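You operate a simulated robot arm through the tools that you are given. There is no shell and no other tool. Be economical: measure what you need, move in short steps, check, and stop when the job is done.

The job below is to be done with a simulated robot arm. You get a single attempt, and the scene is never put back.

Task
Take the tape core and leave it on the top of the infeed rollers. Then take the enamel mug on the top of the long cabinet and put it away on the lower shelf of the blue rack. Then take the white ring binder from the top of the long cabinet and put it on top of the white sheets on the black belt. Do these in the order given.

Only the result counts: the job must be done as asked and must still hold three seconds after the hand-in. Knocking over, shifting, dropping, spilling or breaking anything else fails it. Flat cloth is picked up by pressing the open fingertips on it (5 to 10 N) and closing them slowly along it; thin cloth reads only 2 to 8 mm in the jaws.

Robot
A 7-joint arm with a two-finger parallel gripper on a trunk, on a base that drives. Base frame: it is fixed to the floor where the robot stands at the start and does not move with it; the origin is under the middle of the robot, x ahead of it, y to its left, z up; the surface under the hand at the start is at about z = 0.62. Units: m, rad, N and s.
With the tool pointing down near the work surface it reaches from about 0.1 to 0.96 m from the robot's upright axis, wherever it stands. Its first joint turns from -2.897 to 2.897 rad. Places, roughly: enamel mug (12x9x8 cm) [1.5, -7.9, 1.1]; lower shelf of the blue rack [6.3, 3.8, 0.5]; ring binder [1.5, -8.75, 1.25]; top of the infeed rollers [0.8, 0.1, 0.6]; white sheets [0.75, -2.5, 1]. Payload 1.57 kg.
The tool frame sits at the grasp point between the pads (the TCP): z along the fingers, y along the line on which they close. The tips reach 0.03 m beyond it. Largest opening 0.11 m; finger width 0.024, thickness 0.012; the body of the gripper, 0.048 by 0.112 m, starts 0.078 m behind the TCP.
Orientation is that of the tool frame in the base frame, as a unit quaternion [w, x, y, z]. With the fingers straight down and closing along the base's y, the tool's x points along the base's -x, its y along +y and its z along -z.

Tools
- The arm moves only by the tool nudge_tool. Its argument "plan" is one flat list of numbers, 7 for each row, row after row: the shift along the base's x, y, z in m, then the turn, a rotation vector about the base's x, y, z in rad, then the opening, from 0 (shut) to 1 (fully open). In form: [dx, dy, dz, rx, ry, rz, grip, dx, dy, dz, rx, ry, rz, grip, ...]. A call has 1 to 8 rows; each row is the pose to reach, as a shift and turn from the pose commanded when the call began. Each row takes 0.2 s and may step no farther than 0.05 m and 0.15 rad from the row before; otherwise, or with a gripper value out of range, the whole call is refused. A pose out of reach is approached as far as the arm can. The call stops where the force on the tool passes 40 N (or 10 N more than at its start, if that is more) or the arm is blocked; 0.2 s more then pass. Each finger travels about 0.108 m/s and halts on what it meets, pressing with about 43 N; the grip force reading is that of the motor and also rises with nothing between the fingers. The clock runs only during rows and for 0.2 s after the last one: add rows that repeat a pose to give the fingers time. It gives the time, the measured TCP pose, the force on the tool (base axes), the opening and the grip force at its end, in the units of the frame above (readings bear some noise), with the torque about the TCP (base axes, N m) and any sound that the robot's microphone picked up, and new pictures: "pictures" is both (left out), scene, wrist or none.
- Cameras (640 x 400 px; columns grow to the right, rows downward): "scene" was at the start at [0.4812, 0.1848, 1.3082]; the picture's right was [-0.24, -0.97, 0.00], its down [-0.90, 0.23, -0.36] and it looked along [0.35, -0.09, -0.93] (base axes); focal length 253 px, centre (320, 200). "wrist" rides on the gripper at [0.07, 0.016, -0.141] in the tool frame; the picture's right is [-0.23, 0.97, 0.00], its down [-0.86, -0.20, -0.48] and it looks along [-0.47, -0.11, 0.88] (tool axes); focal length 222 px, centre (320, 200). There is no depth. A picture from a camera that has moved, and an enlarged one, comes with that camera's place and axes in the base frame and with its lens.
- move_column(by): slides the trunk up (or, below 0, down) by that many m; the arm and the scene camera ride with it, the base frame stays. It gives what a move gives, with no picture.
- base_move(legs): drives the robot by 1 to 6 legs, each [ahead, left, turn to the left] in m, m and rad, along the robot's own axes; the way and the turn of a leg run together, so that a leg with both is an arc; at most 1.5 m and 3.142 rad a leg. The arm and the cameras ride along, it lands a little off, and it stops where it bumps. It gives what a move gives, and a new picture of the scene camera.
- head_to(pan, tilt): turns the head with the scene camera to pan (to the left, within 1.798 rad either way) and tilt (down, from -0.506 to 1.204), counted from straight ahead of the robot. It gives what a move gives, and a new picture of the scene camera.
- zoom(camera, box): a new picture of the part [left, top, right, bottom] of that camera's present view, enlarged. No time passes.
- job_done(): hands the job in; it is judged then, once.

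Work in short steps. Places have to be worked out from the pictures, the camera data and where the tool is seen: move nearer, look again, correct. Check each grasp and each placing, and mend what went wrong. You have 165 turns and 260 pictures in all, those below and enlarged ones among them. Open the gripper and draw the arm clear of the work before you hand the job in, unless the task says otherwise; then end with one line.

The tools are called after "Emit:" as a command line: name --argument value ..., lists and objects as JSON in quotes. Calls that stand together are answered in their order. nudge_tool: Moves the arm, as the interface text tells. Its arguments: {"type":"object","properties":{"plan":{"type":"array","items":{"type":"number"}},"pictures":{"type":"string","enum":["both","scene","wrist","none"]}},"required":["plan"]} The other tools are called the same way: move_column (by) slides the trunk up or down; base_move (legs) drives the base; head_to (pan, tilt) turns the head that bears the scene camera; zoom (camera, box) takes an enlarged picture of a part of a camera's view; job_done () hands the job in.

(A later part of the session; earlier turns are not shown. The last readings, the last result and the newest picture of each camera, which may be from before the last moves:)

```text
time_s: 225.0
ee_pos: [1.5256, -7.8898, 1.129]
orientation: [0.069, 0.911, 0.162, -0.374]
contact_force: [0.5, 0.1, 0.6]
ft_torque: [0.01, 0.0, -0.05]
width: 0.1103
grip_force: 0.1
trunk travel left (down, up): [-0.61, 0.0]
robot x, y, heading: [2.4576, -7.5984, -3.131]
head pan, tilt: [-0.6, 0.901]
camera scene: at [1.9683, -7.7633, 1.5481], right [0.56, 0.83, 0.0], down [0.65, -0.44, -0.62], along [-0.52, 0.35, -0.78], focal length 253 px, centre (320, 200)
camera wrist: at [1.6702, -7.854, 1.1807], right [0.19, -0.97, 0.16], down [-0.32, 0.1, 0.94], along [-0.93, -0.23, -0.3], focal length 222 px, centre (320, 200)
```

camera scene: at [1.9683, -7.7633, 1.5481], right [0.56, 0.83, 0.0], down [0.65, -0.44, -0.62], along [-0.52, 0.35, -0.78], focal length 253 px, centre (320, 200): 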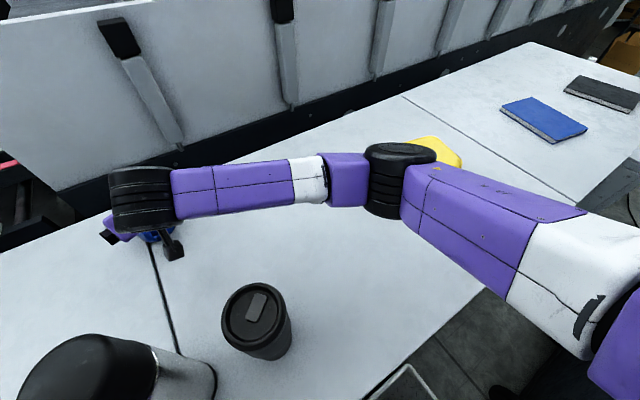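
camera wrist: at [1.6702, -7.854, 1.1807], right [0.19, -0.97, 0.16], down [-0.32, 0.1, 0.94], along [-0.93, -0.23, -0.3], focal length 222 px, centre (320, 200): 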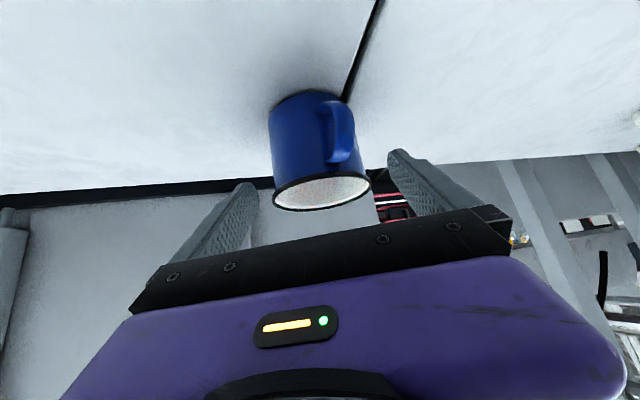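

Triangulating the wrist views puts the mug lower and further: base at about [1.483,−7.907,1.025]. I advance along the tool axis accordingly.

Emit:
nudge_tool --plan '[-0.015, -0.006, -0.014, 0, 0, 0, 1, -0.03, -0.012, -0.028, 0, 0, 0, 1, -0.042, -0.016, -0.04, 0, 0, 0, 1]'

```text
time_s: 225.8
ee_pos: [1.4825, -7.9057, 1.0891]
orientation: [0.069, 0.91, 0.162, -0.375]
contact_force: [-0.2, 0.7, -0.1]
ft_torque: [0.03, 0.0, 0.01]
width: 0.11
grip_force: 0.0
trunk travel left (down, up): [-0.61, 0.0]
robot x, y, heading: [2.4566, -7.5995, -3.135]
head pan, tilt: [-0.6, 0.901]
camera scene: at [1.9683, -7.7633, 1.5481], right [0.56, 0.83, 0.0], down [0.65, -0.44, -0.62], along [-0.52, 0.35, -0.78], focal length 253 px, centre (320, 200)
camera wrist: at [1.6273, -7.8702, 1.1411], right [0.19, -0.97, 0.16], down [-0.32, 0.1, 0.94], along [-0.93, -0.23, -0.3], focal length 222 px, centre (320, 200)
```

scene: 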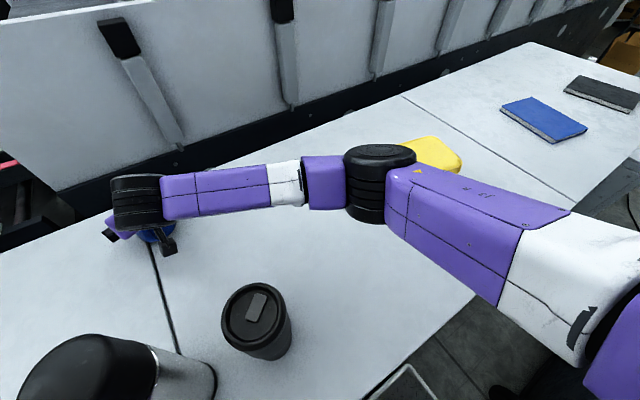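
wrist: 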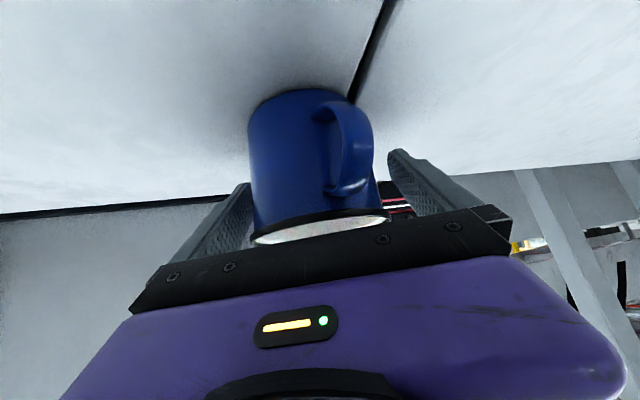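

The mug is between the fingers with the handle inside the span, so I close.

Emit:
nudge_tool --plan '[0, 0, 0, 0, 0, 0, 0.85, 0, 0, 0, 0, 0, 0, 0.7, 0, 0, 0, 0, 0, 0, 0.55, 0, 0, 0, 0, 0, 0, 0.4, 0, 0, 0, 0, 0, 0, 0.3, 0, 0, 0, 0, 0, 0, 0.3]' --pictures "wrist"

```text
time_s: 227.2
ee_pos: [1.4836, -7.9083, 1.0896]
orientation: [0.068, 0.91, 0.162, -0.375]
contact_force: [-0.3, 0.3, -0.1]
ft_torque: [-0.04, 0.01, -0.02]
width: 0.0847
grip_force: 43.0
trunk travel left (down, up): [-0.61, 0.0]
robot x, y, heading: [2.4532, -7.5986, -3.127]
head pan, tilt: [-0.6, 0.901]
camera wrist: at [1.6274, -7.8702, 1.1412], right [0.18, -0.97, 0.16], down [-0.32, 0.1, 0.94], along [-0.93, -0.23, -0.3], focal length 222 px, centre (320, 200)
```

wrist: 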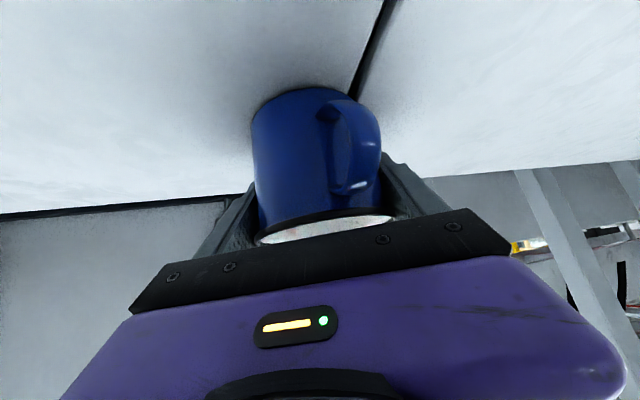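

The mug is held at 84.7 mm width with 43 N. I lift and retrace up and back.

Emit:
nudge_tool --plan '[0, 0, 0.045, 0, 0, 0, 0.3, 0.02, 0.01, 0.085, 0, 0, 0, 0.3, 0.045, 0.03, 0.12, 0, 0, 0, 0.3, 0.07, 0.05, 0.155, 0, 0, 0, 0.3, 0.1, 0.07, 0.185, 0, 0, 0, 0.3, 0.125, 0.095, 0.215, 0, 0, 0, 0.3, 0.15, 0.12, 0.245, 0, 0, 0, 0.3, 0.175, 0.145, 0.275, 0, 0, 0, 0.3]'

```text
time_s: 229.0
ee_pos: [1.6603, -7.763, 1.3626]
orientation: [0.069, 0.91, 0.162, -0.374]
contact_force: [0.2, -0.6, -1.8]
ft_torque: [-0.04, 0.01, -0.03]
width: 0.0846
grip_force: 43.2
trunk travel left (down, up): [-0.61, 0.0]
robot x, y, heading: [2.4555, -7.5986, -3.133]
head pan, tilt: [-0.6, 0.901]
camera scene: at [1.9679, -7.7639, 1.5479], right [0.56, 0.83, 0.0], down [0.65, -0.44, -0.62], along [-0.52, 0.35, -0.78], focal length 253 px, centre (320, 200)
camera wrist: at [1.8037, -7.7272, 1.4136], right [0.18, -0.97, 0.16], down [-0.33, 0.1, 0.94], along [-0.93, -0.23, -0.3], focal length 222 px, centre (320, 200)
```

scene: 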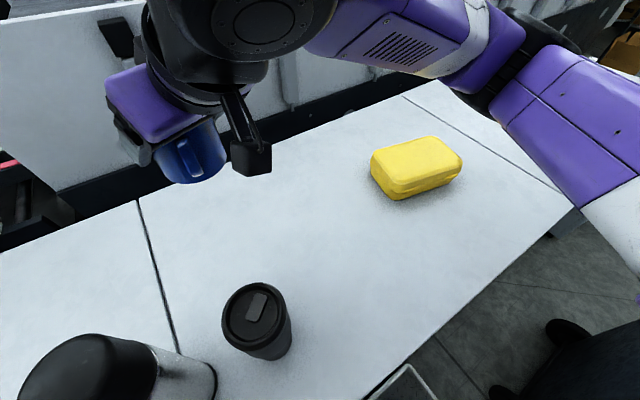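
wrist: 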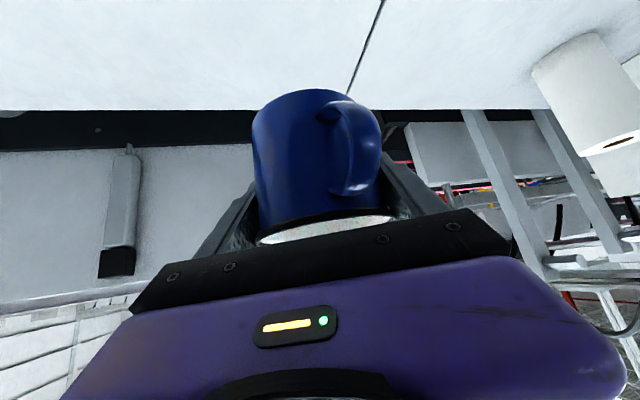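

I move the hand away from the head, turn it straight ahead, then back the base out.

Emit:
nudge_tool --plan '[0.01, 0.04, 0.01, 0, 0, -0.11, 0.3, 0.02, 0.08, 0.02, 0, 0, -0.22, 0.3, 0.03, 0.115, 0.025, 0, 0, -0.335, 0.3]' --pictures "none"

Emit:
base_move --legs '[[-0.6, 0, 0]]'

Emit:
head_to --pan -1.2 --tilt 0.3

```text
time_s: 229.8
ee_pos: [1.6895, -7.6459, 1.3885]
orientation: [0.006, 0.925, 0.008, -0.381]
contact_force: [-0.2, 0.0, -1.3]
ft_torque: [0.0, -0.01, -0.03]
width: 0.085
grip_force: 43.0
trunk travel left (down, up): [-0.61, 0.0]
robot x, y, heading: [2.4544, -7.5976, -3.131]
head pan, tilt: [-0.6, 0.901]
```

```text
time_s: 233.2
ee_pos: [2.2977, -7.6384, 1.3884]
orientation: [0.006, 0.925, 0.008, -0.381]
contact_force: [-0.9, -0.6, -2.4]
ft_torque: [-0.03, 0.0, -0.01]
width: 0.0847
grip_force: 42.8
trunk travel left (down, up): [-0.61, 0.0]
robot x, y, heading: [3.0636, -7.5933, -3.134]
head pan, tilt: [-0.6, 0.901]
camera scene: at [2.576, -7.7568, 1.548], right [0.56, 0.83, 0.0], down [0.65, -0.44, -0.62], along [-0.52, 0.35, -0.78], focal length 253 px, centre (320, 200)
```

scene: 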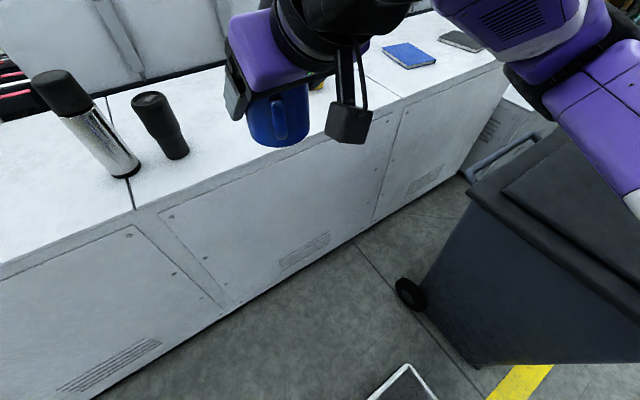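

```text
time_s: 234.2
ee_pos: [2.2982, -7.6381, 1.3885]
orientation: [0.005, 0.924, 0.007, -0.382]
contact_force: [0.3, 0.2, -1.2]
ft_torque: [-0.01, 0.0, -0.03]
width: 0.0847
grip_force: 42.9
trunk travel left (down, up): [-0.61, 0.0]
robot x, y, heading: [3.065, -7.5939, -3.135]
head pan, tilt: [-1.201, 0.3]
camera scene: at [2.6041, -7.7122, 1.6002], right [0.93, 0.37, 0.0], down [0.11, -0.28, -0.95], along [-0.35, 0.89, -0.3], focal length 253 px, centre (320, 200)
```

scene: 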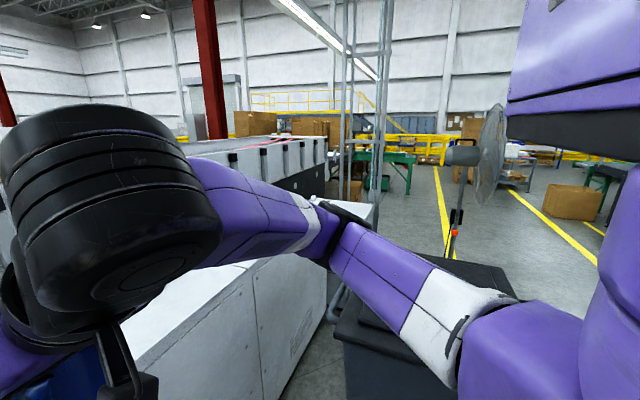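

I'll pass the fan (≈[3.15,−4.75]) on its right along x≈4.1. So I back up, turn to +y and drive 3 m.

Emit:
base_move --legs '[[-1.03, 0, 0], [0, 0, -1.577], [1.5, 0, 0], [1.5, 0, 0]]'

Emit:
head_to --pan 0.0 --tilt 0.3

```text
time_s: 257.5
ee_pos: [4.1242, -3.8235, 1.3882]
orientation: [0.271, -0.646, 0.661, 0.268]
contact_force: [-0.5, -0.2, -1.7]
ft_torque: [0.02, -0.01, 0.01]
width: 0.085
grip_force: 43.3
trunk travel left (down, up): [-0.61, 0.0]
robot x, y, heading: [4.1408, -4.5925, 1.542]
head pan, tilt: [-1.201, 0.3]
camera scene: at [4.0408, -4.1288, 1.6004], right [0.33, -0.94, 0.0], down [-0.28, -0.1, -0.96], along [0.9, 0.32, -0.3], focal length 253 px, centre (320, 200)
```

scene: 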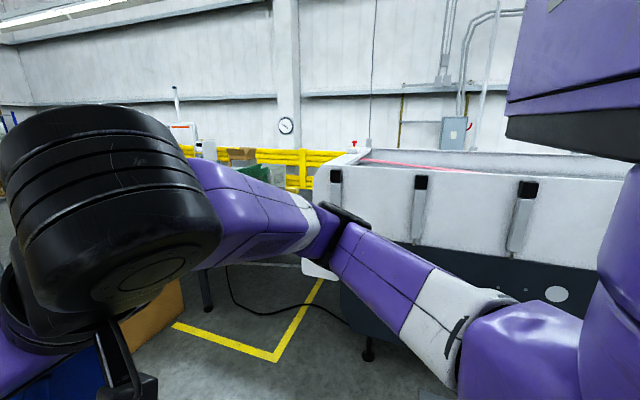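

```text
time_s: 258.9
ee_pos: [4.1251, -3.8247, 1.3887]
orientation: [0.271, -0.646, 0.662, 0.267]
contact_force: [0.3, -0.2, -2.0]
ft_torque: [0.0, 0.0, 0.01]
width: 0.0847
grip_force: 42.9
trunk travel left (down, up): [-0.61, 0.0]
robot x, y, heading: [4.1404, -4.5893, 1.539]
head pan, tilt: [0.0, 0.3]
camera scene: at [3.9557, -4.0665, 1.6003], right [1.0, -0.03, 0.0], down [-0.01, -0.3, -0.96], along [0.03, 0.95, -0.3], focal length 253 px, centre (320, 200)
```

scene: 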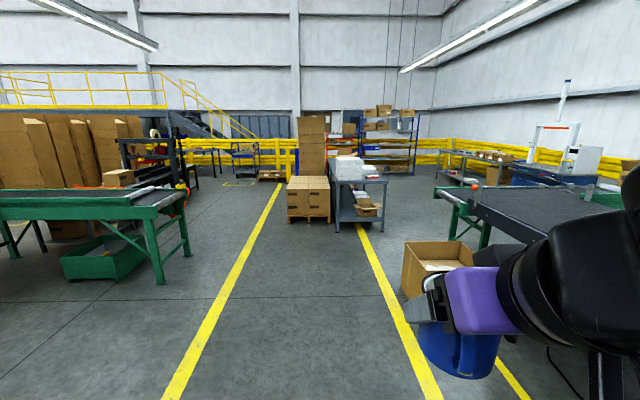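

The way to the rack is up the corridor between the green conveyor's end (x≈2.45) and the pallet (x≈3.55), then right behind the tall stack. I drive to about (3.0,−1.8) first.

Emit:
base_move --legs '[[0.8, 0, 0.03], [1.0, 0.57, 0], [1.0, 0.55, 0]]'

```text
time_s: 274.1
ee_pos: [3.033, -1.0028, 1.3878]
orientation: [0.269, -0.651, 0.656, 0.27]
contact_force: [0.3, 0.3, -1.0]
ft_torque: [0.04, -0.05, 0.0]
width: 0.0848
grip_force: 42.5
trunk travel left (down, up): [-0.61, 0.0]
robot x, y, heading: [3.0617, -1.7653, 1.558]
head pan, tilt: [0.0, 0.3]
camera scene: at [2.8683, -1.2477, 1.6004], right [1.0, -0.01, 0.0], down [0.0, -0.3, -0.96], along [0.01, 0.96, -0.3], focal length 253 px, centre (320, 200)
```

scene: 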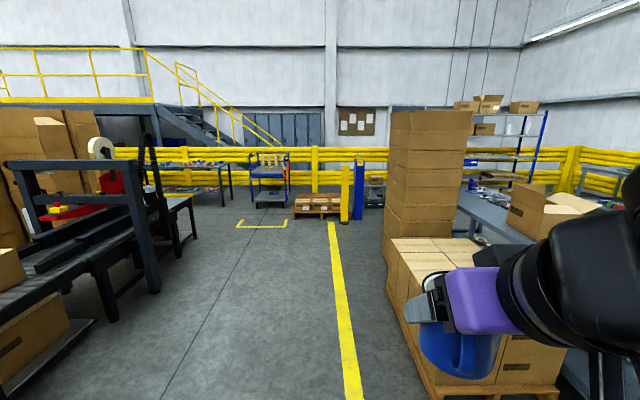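

Bollards stand at about (3.3–3.55, 2.7), so the gap behind the stack may be tight. I move up to about (2.95,0.9) and look right.

Emit:
base_move --legs '[[1.4, 0.1, 0.012], [1.25, 0, 0]]'

Emit:
head_to --pan -0.75 --tilt 0.45

```text
time_s: 286.8
ee_pos: [2.9646, 1.6181, 1.3884]
orientation: [0.269, -0.652, 0.656, 0.27]
contact_force: [-0.3, 0.8, -0.7]
ft_torque: [0.01, 0.0, -0.02]
width: 0.0848
grip_force: 43.0
trunk travel left (down, up): [-0.61, 0.0]
robot x, y, heading: [2.9931, 0.847, 1.56]
head pan, tilt: [0.0, 0.3]
camera scene: at [2.7993, 1.3724, 1.6004], right [1.0, -0.01, 0.0], down [0.0, -0.3, -0.96], along [0.01, 0.96, -0.3], focal length 253 px, centre (320, 200)
```

scene: 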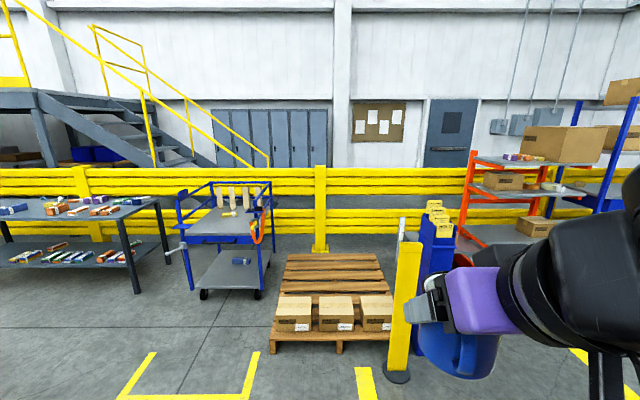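

```text
time_s: 287.9
ee_pos: [2.9631, 1.6176, 1.3879]
orientation: [0.269, -0.652, 0.655, 0.27]
contact_force: [0.5, -0.1, -0.8]
ft_torque: [0.0, -0.01, 0.0]
width: 0.0845
grip_force: 42.8
trunk travel left (down, up): [-0.61, 0.0]
robot x, y, heading: [2.9923, 0.8543, 1.562]
head pan, tilt: [-0.75, 0.45]
camera scene: at [2.8617, 1.3458, 1.5864], right [0.72, -0.69, 0.0], down [-0.3, -0.32, -0.9], along [0.62, 0.65, -0.44], focal length 253 px, centre (320, 200)
```

scene: 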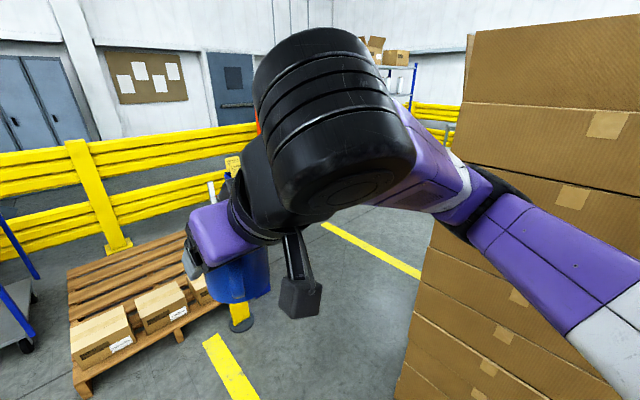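

The gap behind the stack is about y 1.65–2.54. I extend the arm forward to bring the elbow in, go to about (2.6,2.15) and turn to +x.

Emit:
nudge_tool --plan '[0, 0.045, 0, 0, 0, 0, 0.3, 0, 0.09, 0, 0, 0, 0, 0.3, 0, 0.135, 0, 0, 0, 0, 0.3, 0, 0.18, 0, 0, 0, 0, 0.3, 0, 0.22, 0, 0, 0, 0, 0.3]' --pictures "none"

Emit:
base_move --legs '[[1.3, 0.39, 0], [0, 0, -1.56]]'

Emit:
head_to --pan -0.1 --tilt 0.5

```text
time_s: 289.1
ee_pos: [2.9636, 1.8377, 1.3877]
orientation: [0.269, -0.652, 0.655, 0.271]
contact_force: [0.5, 0.0, -1.0]
ft_torque: [0.0, 0.01, -0.01]
width: 0.0846
grip_force: 43.1
trunk travel left (down, up): [-0.61, 0.0]
robot x, y, heading: [2.9938, 0.8528, 1.559]
head pan, tilt: [-0.75, 0.45]
```

```text
time_s: 299.7
ee_pos: [3.5904, 2.1661, 1.3897]
orientation: [0.381, 0.006, 0.924, 0.0]
contact_force: [0.6, -0.6, -1.1]
ft_torque: [0.0, 0.02, -0.03]
width: 0.0823
grip_force: 43.1
trunk travel left (down, up): [-0.61, 0.0]
robot x, y, heading: [2.6071, 2.1428, -0.017]
head pan, tilt: [-0.75, 0.45]
camera scene: at [3.1006, 2.2702, 1.5864], right [-0.69, -0.72, 0.0], down [-0.31, 0.3, -0.9], along [0.65, -0.63, -0.44], focal length 253 px, centre (320, 200)
```

scene: 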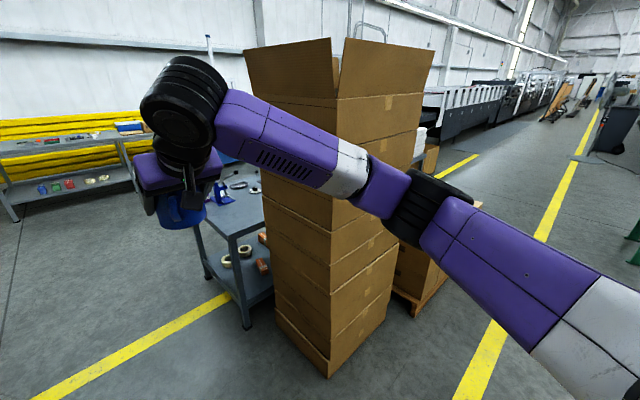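

```text
time_s: 300.8
ee_pos: [3.5911, 2.1669, 1.3882]
orientation: [0.381, 0.006, 0.924, 0.0]
contact_force: [0.4, -0.1, -1.5]
ft_torque: [-0.01, 0.01, -0.01]
width: 0.0818
grip_force: 43.0
trunk travel left (down, up): [-0.61, 0.0]
robot x, y, heading: [2.6029, 2.1443, -0.019]
head pan, tilt: [-0.099, 0.499]
camera scene: at [3.1248, 2.3233, 1.5819], right [-0.12, -0.99, 0.0], down [-0.48, 0.06, -0.88], along [0.87, -0.1, -0.48], focal length 253 px, centre (320, 200)
```

scene: 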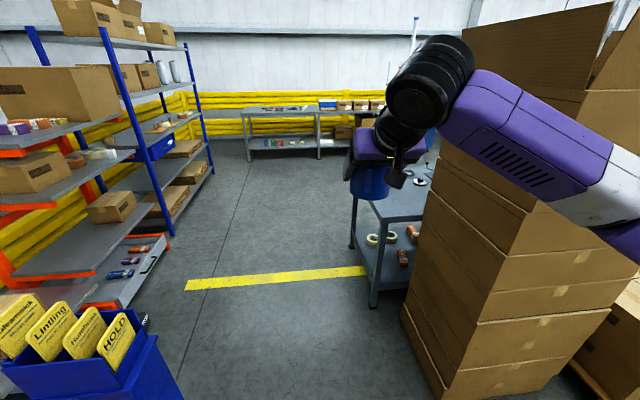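

The grip width dropped from 84.7 to 82 mm, so I check the mug with the wrist camera.

Emit:
nudge_tool --plan '[0, 0, 0, 0, 0, 0, 0.3]' --pictures "wrist"

```text
time_s: 301.1
ee_pos: [3.5912, 2.1677, 1.389]
orientation: [0.381, 0.005, 0.924, 0.0]
contact_force: [-0.1, 0.3, -1.7]
ft_torque: [0.03, 0.0, -0.01]
width: 0.0821
grip_force: 42.7
trunk travel left (down, up): [-0.61, 0.0]
robot x, y, heading: [2.6052, 2.142, -0.017]
head pan, tilt: [-0.099, 0.499]
camera wrist: at [3.4404, 2.1846, 1.4402], right [0.17, 0.97, 0.16], down [0.27, -0.21, 0.94], along [0.95, -0.12, -0.3], focal length 222 px, centre (320, 200)
```

wrist: 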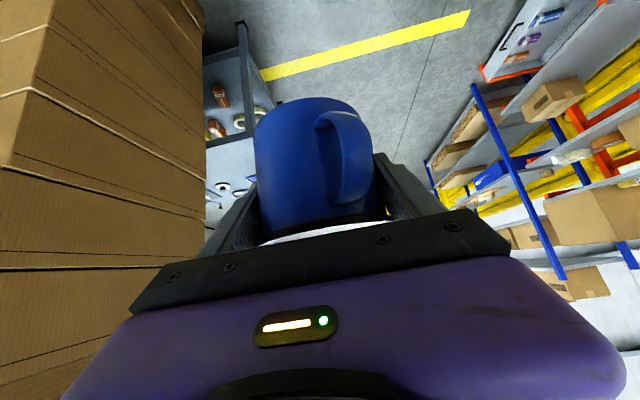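

The mug only shifted slightly. I zoom in on the rack to see what occupies the z≈0.5 shelf.

Emit:
zoom --camera "scene" --box '[70, 30, 250, 240]'

```text
1.90 times, centred on (160, 135) of scene
camera zoom: at [3.1248, 2.3234, 1.5819], right [-0.12, -0.99, 0.0], down [-0.48, 0.06, -0.88], along [0.87, -0.1, -0.48], focal length 482 px, centre (625, 324)
```

zoom: 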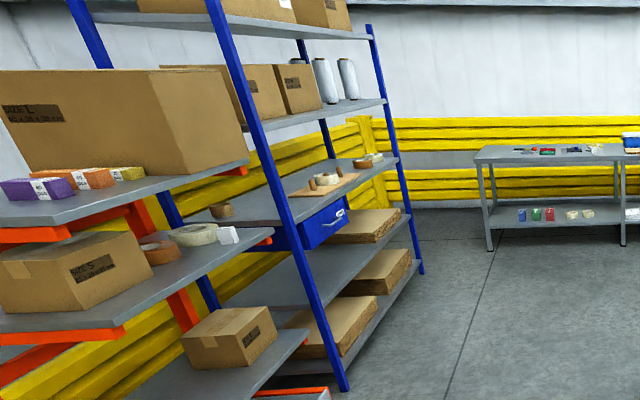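

The shelf is free around x≈6.0–6.3, between the hanging blue drawer and the cardboard, and the rack front is at y≈3.63. I drive +x along y≈2.18 in two stages.

Emit:
base_move --legs '[[0.6, 0.04, 0.018], [0.5, 0, 0]]'

```text
time_s: 307.1
ee_pos: [4.6822, 2.234, 1.3887]
orientation: [0.381, -0.008, 0.924, 0.006]
contact_force: [0.1, 0.3, -1.7]
ft_torque: [-0.03, 0.0, 0.02]
width: 0.081
grip_force: 42.8
trunk travel left (down, up): [-0.61, 0.0]
robot x, y, heading: [3.6935, 2.1838, 0.014]
head pan, tilt: [-0.099, 0.499]
camera scene: at [4.2121, 2.3782, 1.582], right [-0.09, -1.0, 0.0], down [-0.48, 0.04, -0.88], along [0.87, -0.08, -0.48], focal length 253 px, centre (320, 200)
```

scene: 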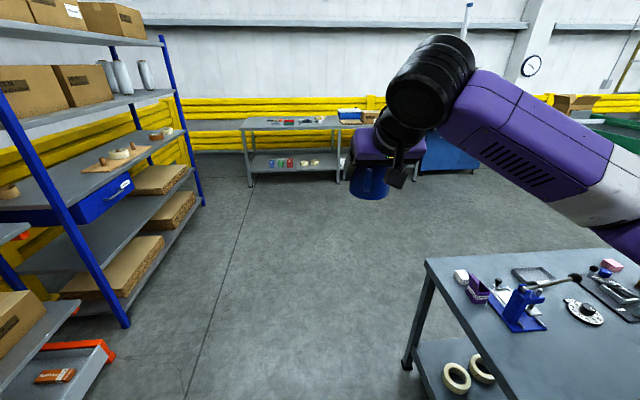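

I continue to x≈6.1 and turn to face the rack.

Emit:
base_move --legs '[[1.2, 0, 0], [1.2, 0, 0]]'

Emit:
base_move --legs '[[0, 0, 0.75], [0, 0, 0.8]]'

Emit:
nudge_tool --plan '[0, 0, 0, 0, 0, 0, 0.3]' --pictures "wrist"

```text
time_s: 318.6
ee_pos: [7.0447, 2.2149, 1.389]
orientation: [0.381, 0.0, 0.925, 0.002]
contact_force: [0.8, -0.2, -0.2]
ft_torque: [0.01, 0.02, -0.01]
width: 0.0802
grip_force: 42.4
trunk travel left (down, up): [-0.61, 0.0]
robot x, y, heading: [6.061, 2.176, -0.007]
head pan, tilt: [-0.099, 0.499]
camera scene: at [6.5764, 2.3653, 1.5819], right [-0.1, -0.99, 0.0], down [-0.48, 0.05, -0.88], along [0.87, -0.09, -0.48], focal length 253 px, centre (320, 200)
```

scene: 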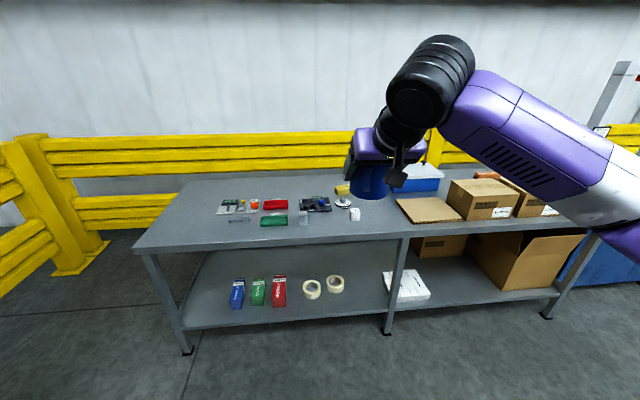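

```text
time_s: 323.1
ee_pos: [6.0538, 3.1654, 1.3883]
orientation: [0.272, -0.644, 0.664, 0.266]
contact_force: [0.1, 1.1, -0.9]
ft_torque: [0.0, -0.01, -0.01]
width: 0.08
grip_force: 42.9
trunk travel left (down, up): [-0.61, 0.0]
robot x, y, heading: [6.0576, 2.1807, 1.531]
head pan, tilt: [-0.099, 0.499]
camera scene: at [5.8865, 2.7016, 1.5819], right [0.99, -0.14, 0.0], down [-0.07, -0.47, -0.88], along [0.12, 0.87, -0.48], focal length 253 px, centre (320, 200)
```

scene: 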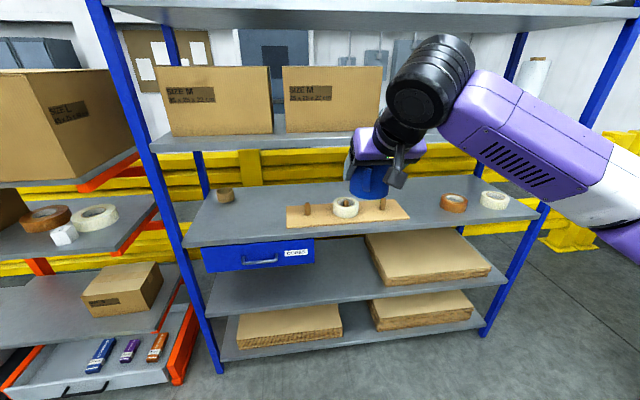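

```text
time_s: 323.5
ee_pos: [6.0563, 3.1649, 1.3885]
orientation: [0.272, -0.644, 0.663, 0.268]
contact_force: [0.6, 0.4, -1.7]
ft_torque: [-0.01, 0.01, -0.01]
width: 0.0804
grip_force: 42.6
trunk travel left (down, up): [-0.61, 0.0]
robot x, y, heading: [6.0586, 2.1795, 1.531]
head pan, tilt: [-0.099, 0.499]
camera wrist: at [6.0325, 3.017, 1.4401], right [-0.97, 0.19, 0.16], down [0.21, 0.26, 0.94], along [0.14, 0.95, -0.3], focal length 222 px, centre (320, 200)
```

wrist: 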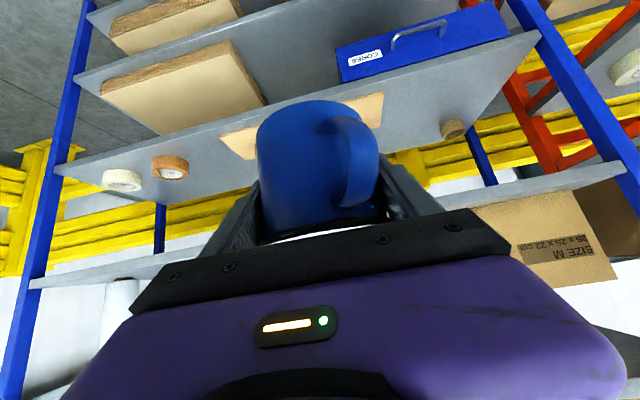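

Free spot on the z≈0.47 shelf: x≈6.0–6.4, with the front edge at y≈3.59. I lower the trunk with the hand still in front of the rack.

Emit:
move_column --by -0.6

Emit:
nudge_tool --plan '[0, 0, -0.04, 0, 0, 0, 0.3, 0, 0, -0.08, 0, 0, 0, 0.3, 0, 0, -0.12, 0, 0, 0, 0.3, 0, 0, -0.16, 0, 0, 0, 0.3, 0, 0, -0.2, 0, 0, 0, 0.3]'

```text
refused: -0.6 is not a number from -0.4 to 0.4
```

```text
time_s: 324.7
ee_pos: [6.0554, 3.1646, 1.1876]
orientation: [0.272, -0.643, 0.664, 0.267]
contact_force: [0.1, 0.9, -1.1]
ft_torque: [0.01, 0.01, 0.0]
width: 0.08
grip_force: 42.9
trunk travel left (down, up): [-0.61, 0.0]
robot x, y, heading: [6.0578, 2.1783, 1.532]
head pan, tilt: [-0.099, 0.499]
camera scene: at [5.8865, 2.7014, 1.582], right [0.99, -0.14, 0.0], down [-0.07, -0.47, -0.88], along [0.12, 0.87, -0.48], focal length 253 px, centre (320, 200)
camera wrist: at [6.0333, 3.0166, 1.2394], right [-0.97, 0.19, 0.16], down [0.21, 0.26, 0.94], along [0.14, 0.95, -0.29], focal length 222 px, centre (320, 200)
```

scene: 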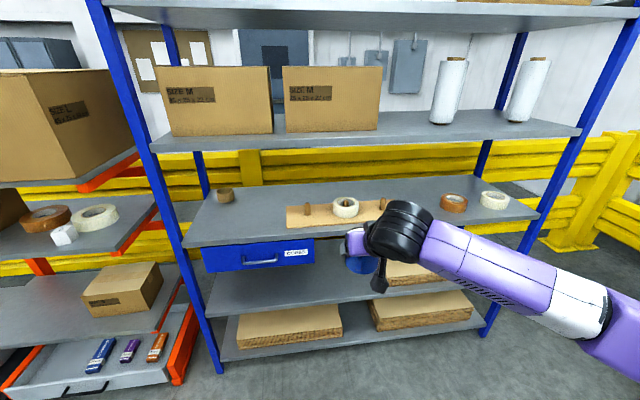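
wrist: 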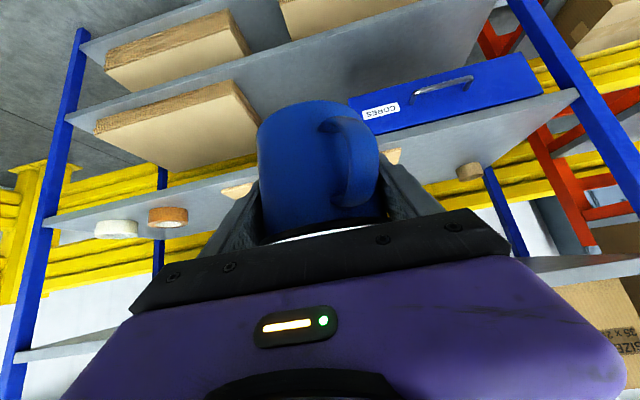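

The trunk limit is 0.4 per call, so I lower it in two calls and then align the base sideways.

Emit:
move_column --by -0.4

Emit:
move_column --by -0.2

Emit:
base_move --legs '[[0, -0.17, 0.04]]'

```text
time_s: 328.5
ee_pos: [6.0548, 3.1653, 0.7885]
orientation: [0.272, -0.644, 0.663, 0.268]
contact_force: [0.3, -0.1, -1.6]
ft_torque: [0.03, 0.01, -0.01]
width: 0.0797
grip_force: 43.1
trunk travel left (down, up): [-0.21, 0.4]
robot x, y, heading: [6.0606, 2.1828, 1.531]
head pan, tilt: [-0.099, 0.499]
```

```text
time_s: 330.7
ee_pos: [6.0541, 3.1647, 0.5875]
orientation: [0.273, -0.644, 0.663, 0.268]
contact_force: [-0.1, -0.2, -2.3]
ft_torque: [-0.04, 0.01, 0.0]
width: 0.08
grip_force: 43.2
trunk travel left (down, up): [-0.01, 0.6]
robot x, y, heading: [6.0561, 2.1794, 1.534]
head pan, tilt: [-0.099, 0.499]
```

```text
time_s: 332.2
ee_pos: [6.1895, 3.1605, 0.5867]
orientation: [-0.267, 0.657, -0.651, -0.271]
contact_force: [0.5, -0.5, -1.9]
ft_torque: [0.0, -0.02, -0.03]
width: 0.08
grip_force: 43.1
trunk travel left (down, up): [-0.01, 0.6]
robot x, y, heading: [6.2293, 2.1731, 1.568]
head pan, tilt: [-0.099, 0.499]
camera scene: at [6.04, 2.6912, 0.9819], right [1.0, -0.1, 0.0], down [-0.05, -0.48, -0.88], along [0.09, 0.87, -0.48], focal length 253 px, centre (320, 200)
```

scene: 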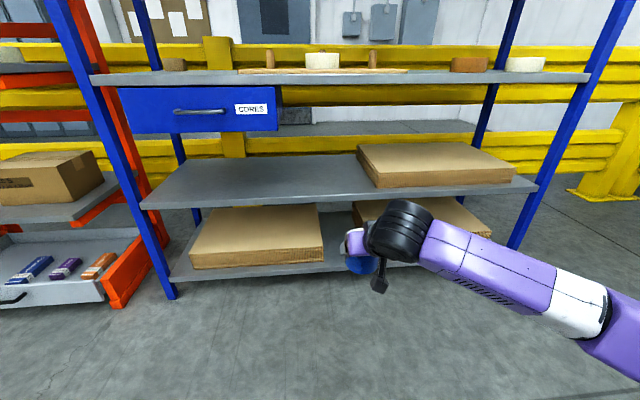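

The shelf surface is at z≈0.495. I raise the hand 2 cm for entry clearance and check how the mug hangs.

Emit:
nudge_tool --plan '[-0.01, 0, 0.02, 0, 0, 0, 0.3]' --pictures "wrist"

Emit:
zoom --camera "scene" --box '[310, 180, 430, 310]'

```text
time_s: 332.6
ee_pos: [6.1797, 3.1608, 0.6087]
orientation: [-0.267, 0.656, -0.652, -0.27]
contact_force: [-1.0, -0.5, -1.0]
ft_torque: [0.04, -0.02, 0.02]
width: 0.0797
grip_force: 43.0
trunk travel left (down, up): [-0.01, 0.6]
robot x, y, heading: [6.2338, 2.1751, 1.57]
head pan, tilt: [-0.099, 0.499]
camera wrist: at [6.1641, 3.0121, 0.6604], right [-0.97, 0.15, 0.16], down [0.2, 0.27, 0.94], along [0.1, 0.95, -0.3], focal length 222 px, centre (320, 200)
```

wrist: 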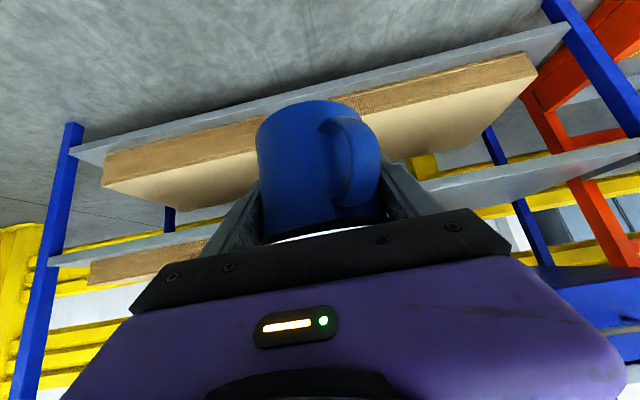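

```text
3.08 times, centred on (370, 245) of scene
camera zoom: at [6.0402, 2.6912, 0.9819], right [1.0, -0.1, 0.0], down [-0.05, -0.48, -0.88], along [0.09, 0.87, -0.48], focal length 778 px, centre (166, 62)
```

zoom: 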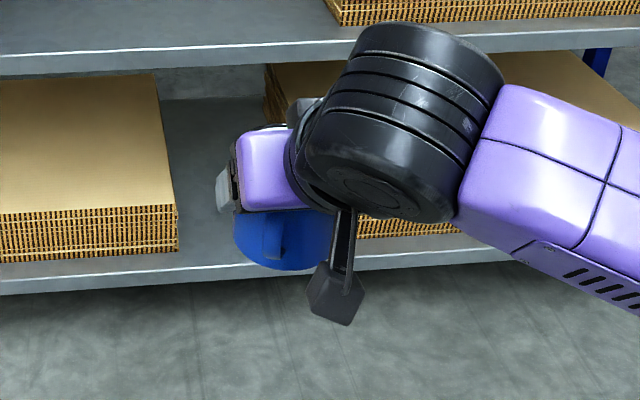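

The mug hangs nearly upright. I drive the base forward about 0.53 m so the mug enters over the shelf.

Emit:
base_move --legs '[[0.3, 0, 0], [0.23, 0, 0]]'

Emit:
nudge_tool --plan '[0, 0, 0, 0, 0, 0, 0.3]'

```text
time_s: 335.9
ee_pos: [6.1752, 3.6831, 0.6094]
orientation: [-0.266, 0.658, -0.65, -0.272]
contact_force: [0.3, 0.7, -2.3]
ft_torque: [0.0, -0.04, 0.0]
width: 0.0798
grip_force: 43.3
trunk travel left (down, up): [-0.01, 0.6]
robot x, y, heading: [6.2281, 2.7022, 1.582]
head pan, tilt: [-0.099, 0.499]
camera scene: at [6.037, 3.2142, 0.9819], right [1.0, -0.09, 0.0], down [-0.05, -0.48, -0.88], along [0.08, 0.87, -0.48], focal length 253 px, centre (320, 200)
```

scene: 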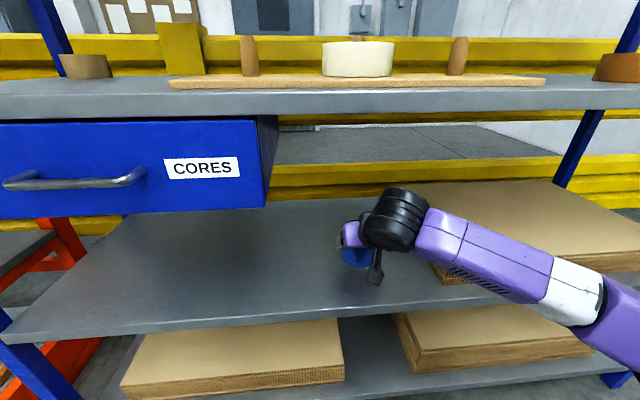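

```text
time_s: 336.3
ee_pos: [6.176, 3.6841, 0.6076]
orientation: [-0.266, 0.658, -0.651, -0.272]
contact_force: [0.4, -0.4, -1.5]
ft_torque: [0.01, -0.01, 0.01]
width: 0.0799
grip_force: 43.0
trunk travel left (down, up): [-0.01, 0.6]
robot x, y, heading: [6.2337, 2.7001, 1.578]
head pan, tilt: [-0.099, 0.499]
camera scene: at [6.037, 3.2142, 0.9819], right [1.0, -0.09, 0.0], down [-0.05, -0.48, -0.88], along [0.08, 0.87, -0.48], focal length 253 px, centre (320, 200)
camera wrist: at [6.1601, 3.5354, 0.6604], right [-0.98, 0.15, 0.16], down [0.2, 0.27, 0.94], along [0.1, 0.95, -0.3], focal length 222 px, centre (320, 200)
```

scene: 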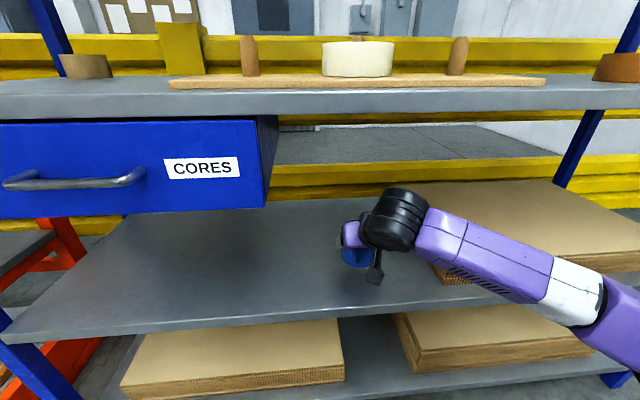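
wrist: 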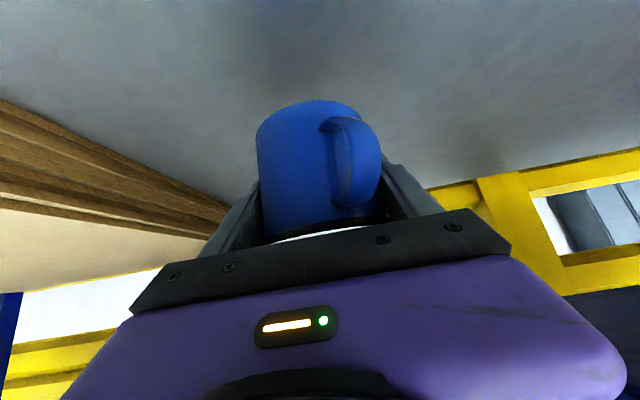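

The mug is over the shelf about 9 cm in from the edge. I push 3 cm deeper and lower toward the expected contact at TCP z≈0.56.

Emit:
nudge_tool --plan '[0, 0.015, -0.015, 0, 0, 0, 0.3, 0, 0.03, -0.03, 0, 0, 0, 0.3, 0, 0.03, -0.038, 0, 0, 0, 0.3]' --pictures "wrist"

```text
time_s: 337.1
ee_pos: [6.1765, 3.7144, 0.5718]
orientation: [-0.266, 0.658, -0.649, -0.272]
contact_force: [-0.6, -0.9, -2.2]
ft_torque: [0.0, -0.02, 0.02]
width: 0.0796
grip_force: 43.0
trunk travel left (down, up): [-0.01, 0.6]
robot x, y, heading: [6.2306, 2.6955, 1.579]
head pan, tilt: [-0.099, 0.499]
camera wrist: at [6.1605, 3.5655, 0.6222], right [-0.98, 0.15, 0.16], down [0.2, 0.27, 0.94], along [0.1, 0.95, -0.3], focal length 222 px, centre (320, 200)
```

wrist: 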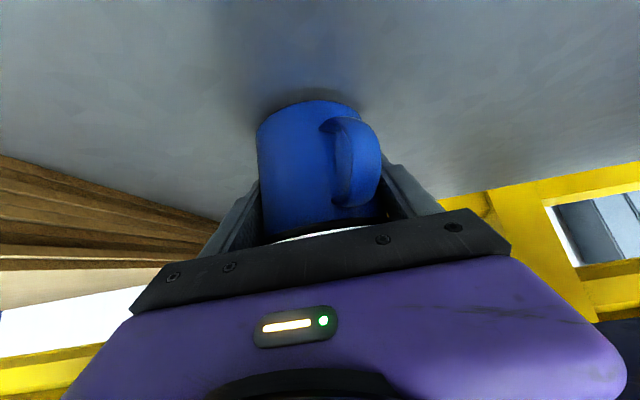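

The shadow under the mug has nearly closed. I lower in small steps.

Emit:
nudge_tool --plan '[0, 0, -0.005, 0, 0, 0, 0.3, 0, 0, -0.01, 0, 0, 0, 0.3, 0, 0, -0.014, 0, 0, 0, 0.3]' --pictures "wrist"

```text
time_s: 337.9
ee_pos: [6.1752, 3.7145, 0.5634]
orientation: [-0.27, 0.655, -0.649, -0.276]
contact_force: [-1.1, 1.3, 38.8]
ft_torque: [0.0, -0.39, 0.32]
width: 0.0786
grip_force: 43.3
trunk travel left (down, up): [-0.01, 0.6]
robot x, y, heading: [6.2279, 2.697, 1.575]
head pan, tilt: [-0.099, 0.499]
camera wrist: at [6.1601, 3.5657, 0.6128], right [-0.98, 0.15, 0.17], down [0.2, 0.26, 0.94], along [0.09, 0.95, -0.29], focal length 222 px, centre (320, 200)
```

wrist: 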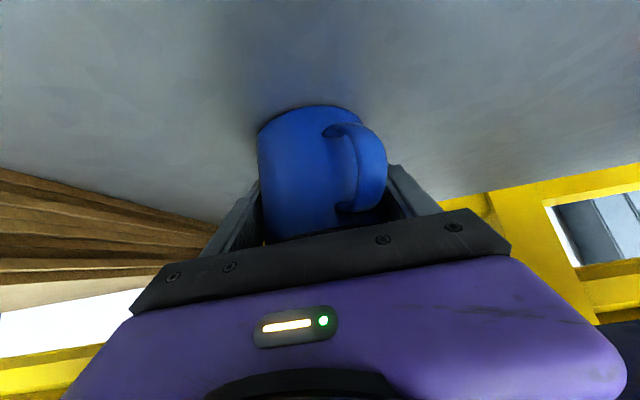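

Contact reached at 39 N. I relieve the pressure and open the fingers.

Emit:
nudge_tool --plan '[0, 0, 0.005, 0, 0, 0, 0.3, 0, 0, 0.006, 0, 0, 0, 0.75, 0, 0, 0.006, 0, 0, 0, 0.85, 0, 0, 0.006, 0, 0, 0, 1, 0, 0, 0.006, 0, 0, 0, 1]' --pictures "wrist"

```text
time_s: 339.1
ee_pos: [6.1739, 3.7143, 0.562]
orientation: [-0.266, 0.658, -0.65, -0.272]
contact_force: [0.4, -1.6, 0.0]
ft_torque: [-0.02, 0.02, 0.04]
width: 0.1097
grip_force: 0.1
trunk travel left (down, up): [-0.01, 0.6]
robot x, y, heading: [6.2316, 2.6984, 1.576]
head pan, tilt: [-0.099, 0.499]
camera wrist: at [6.1598, 3.5651, 0.614], right [-0.98, 0.15, 0.16], down [0.2, 0.27, 0.94], along [0.1, 0.95, -0.3], focal length 222 px, centre (320, 200)
```

wrist: 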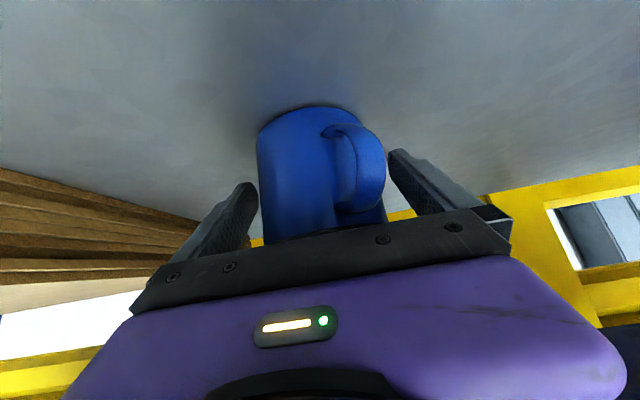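

Released. I withdraw along the tool axis, then back the base out.

Emit:
nudge_tool --plan '[0, -0.025, 0.025, 0, 0, 0, 1, 0, -0.055, 0.05, 0, 0, 0, 1, 0, -0.09, 0.07, 0, 0, 0, 1, 0, -0.13, 0.08, 0, 0, 0, 1, 0, -0.17, 0.09, 0, 0, 0, 1]'

Emit:
base_move --legs '[[-0.45, 0, 0]]'

```text
time_s: 340.3
ee_pos: [6.1733, 3.5447, 0.6536]
orientation: [-0.266, 0.658, -0.65, -0.272]
contact_force: [-0.1, -0.2, 0.5]
ft_torque: [-0.02, 0.02, 0.01]
width: 0.11
grip_force: 0.1
trunk travel left (down, up): [-0.01, 0.6]
robot x, y, heading: [6.2314, 2.6996, 1.575]
head pan, tilt: [-0.099, 0.499]
camera scene: at [6.037, 3.2142, 0.9819], right [1.0, -0.09, 0.0], down [-0.05, -0.48, -0.88], along [0.08, 0.87, -0.48], focal length 253 px, centre (320, 200)
camera wrist: at [6.1594, 3.3948, 0.7053], right [-0.98, 0.15, 0.16], down [0.2, 0.27, 0.94], along [0.1, 0.95, -0.3], focal length 222 px, centre (320, 200)
```

scene: 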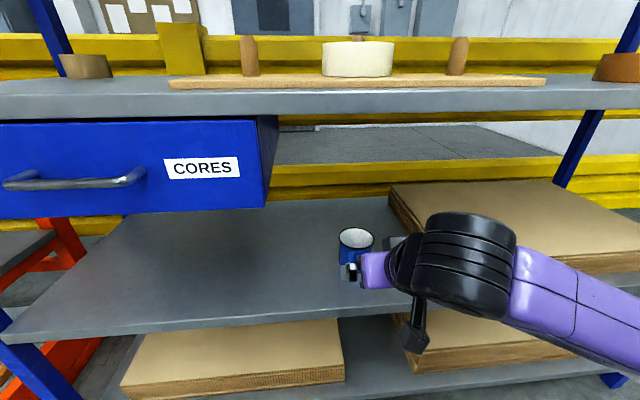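
wrist: 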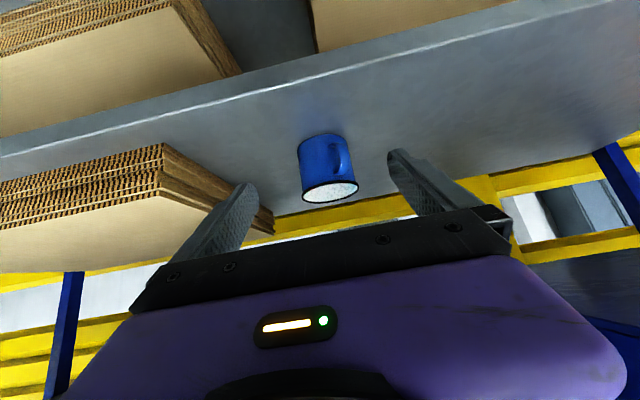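

```text
time_s: 343.1
ee_pos: [6.1827, 3.0938, 0.6535]
orientation: [-0.267, 0.655, -0.653, -0.271]
contact_force: [0.1, -1.4, 0.3]
ft_torque: [-0.01, 0.0, 0.01]
width: 0.1101
grip_force: 0.1
trunk travel left (down, up): [-0.01, 0.6]
robot x, y, heading: [6.231, 2.2499, 1.565]
head pan, tilt: [-0.099, 0.499]
camera scene: at [6.0418, 2.7646, 0.9819], right [0.99, -0.1, 0.0], down [-0.05, -0.48, -0.88], along [0.09, 0.87, -0.48], focal length 253 px, centre (320, 200)
```

scene: 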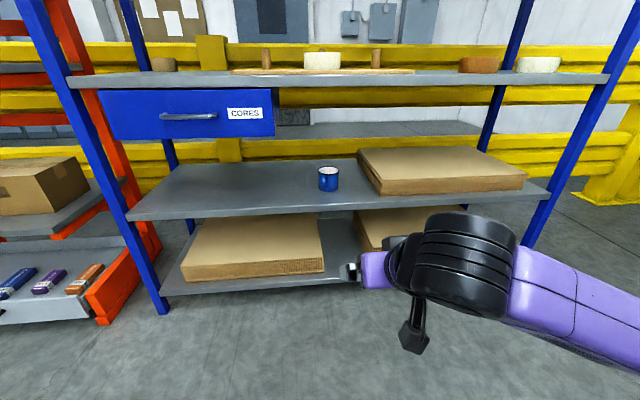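

The mug stands upright on the lower shelf, so that part is done. Now I raise the trunk, turn to face −x (elbow to the north side) and drive back through the gap.

Emit:
move_column --by 0.4

Emit:
move_column --by 0.2

Emit:
base_move --legs '[[-0.06, 0, 0], [0, 0, 1.575], [1.4, 0, 0]]'

Emit:
head_to --pan 0.0 --tilt 0.5

```text
time_s: 346.9
ee_pos: [6.1834, 3.0935, 1.0537]
orientation: [-0.268, 0.654, -0.653, -0.271]
contact_force: [-0.3, 0.7, 0.2]
ft_torque: [0.0, -0.01, 0.01]
width: 0.1098
grip_force: 0.0
trunk travel left (down, up): [-0.41, 0.2]
robot x, y, heading: [6.2276, 2.2493, 1.571]
head pan, tilt: [-0.099, 0.499]
```

```text
time_s: 349.1
ee_pos: [6.1826, 3.0932, 1.2549]
orientation: [-0.268, 0.654, -0.653, -0.27]
contact_force: [0.5, -1.1, 0.8]
ft_torque: [-0.02, -0.02, -0.02]
width: 0.1098
grip_force: 0.0
trunk travel left (down, up): [-0.61, 0.0]
robot x, y, heading: [6.2322, 2.2456, 1.566]
head pan, tilt: [-0.099, 0.499]
```

```text
time_s: 360.3
ee_pos: [3.9917, 2.2379, 1.2532]
orientation: [-0.007, 0.924, -0.022, -0.381]
contact_force: [-0.1, 0.4, 0.5]
ft_torque: [-0.01, -0.02, 0.03]
width: 0.1104
grip_force: 0.1
trunk travel left (down, up): [-0.61, 0.0]
robot x, y, heading: [4.8409, 2.2461, 3.092]
head pan, tilt: [-0.099, 0.499]
camera scene: at [4.3118, 2.0814, 1.582], right [0.15, 0.99, 0.0], down [0.47, -0.07, -0.88], along [-0.87, 0.13, -0.48], focal length 253 px, centre (320, 200)
```

scene: 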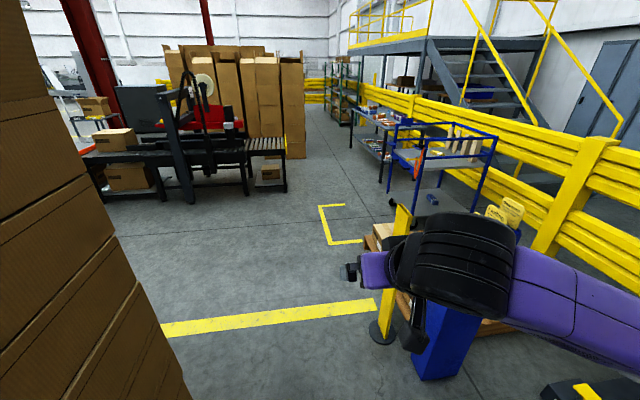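

```text
time_s: 361.0
ee_pos: [3.992, 2.239, 1.2547]
orientation: [-0.006, 0.925, -0.021, -0.38]
contact_force: [-0.2, 0.8, -1.0]
ft_torque: [0.0, -0.01, 0.03]
width: 0.11
grip_force: 0.0
trunk travel left (down, up): [-0.61, 0.0]
robot x, y, heading: [4.8344, 2.2485, 3.092]
head pan, tilt: [0.0, 0.499]
camera scene: at [4.3109, 2.0725, 1.5819], right [0.05, 1.0, 0.0], down [0.48, -0.02, -0.88], along [-0.88, 0.04, -0.48], focal length 253 px, centre (320, 200)
```

scene: 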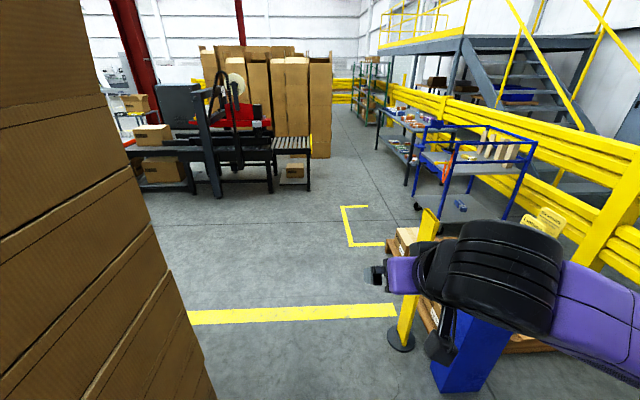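

The gap is clear. I shift slightly south, pass through to x≈2.97, turn to face −y and go down the corridor.

Emit:
base_move --legs '[[0, 0.12, 0.05], [0.93, 0, 0], [0.93, 0, 0], [0, 0, 1.571], [1.2, 0, 0]]'

```text
time_s: 380.8
ee_pos: [2.9346, 0.0886, 1.254]
orientation: [0.267, 0.661, 0.646, -0.271]
contact_force: [-0.5, -0.9, 0.5]
ft_torque: [-0.03, 0.05, -0.02]
width: 0.1099
grip_force: 0.1
trunk travel left (down, up): [-0.61, 0.0]
robot x, y, heading: [2.9062, 0.9343, -1.6]
head pan, tilt: [0.0, 0.499]
camera scene: at [3.0918, 0.4096, 1.582], right [-1.0, 0.03, 0.0], down [0.01, 0.48, -0.88], along [-0.02, -0.88, -0.48], focal length 253 px, centre (320, 200)
```

scene: 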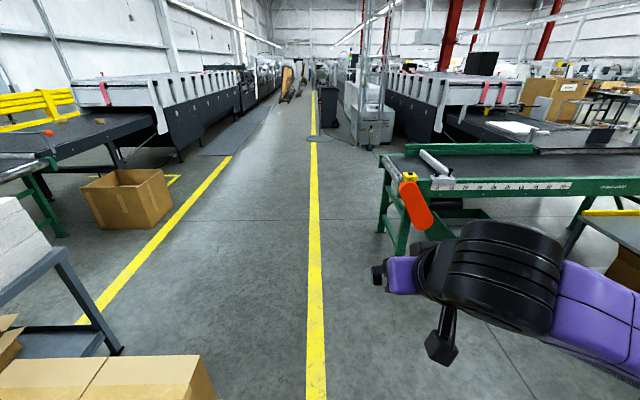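

Clear view ahead. I zoom in on the black belt and white sheets to learn the geometry from this side.

Emit:
zoom --camera "scene" --box '[400, 60, 640, 210]'

```text
2.67 times, centred on (520, 135) of scene
camera zoom: at [3.0918, 0.4096, 1.582], right [-1.0, 0.03, 0.0], down [0.01, 0.48, -0.88], along [-0.02, -0.88, -0.48], focal length 674 px, centre (-213, 373)
```

zoom: 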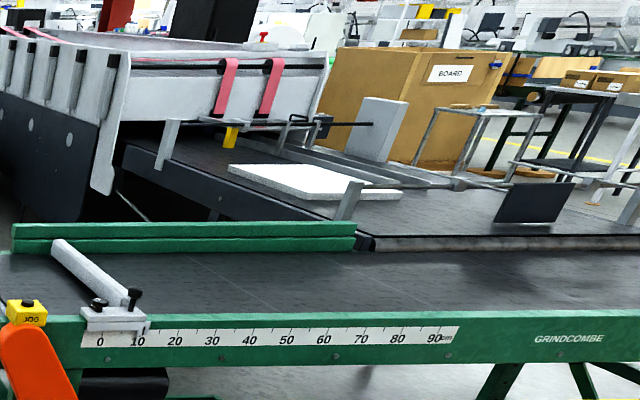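

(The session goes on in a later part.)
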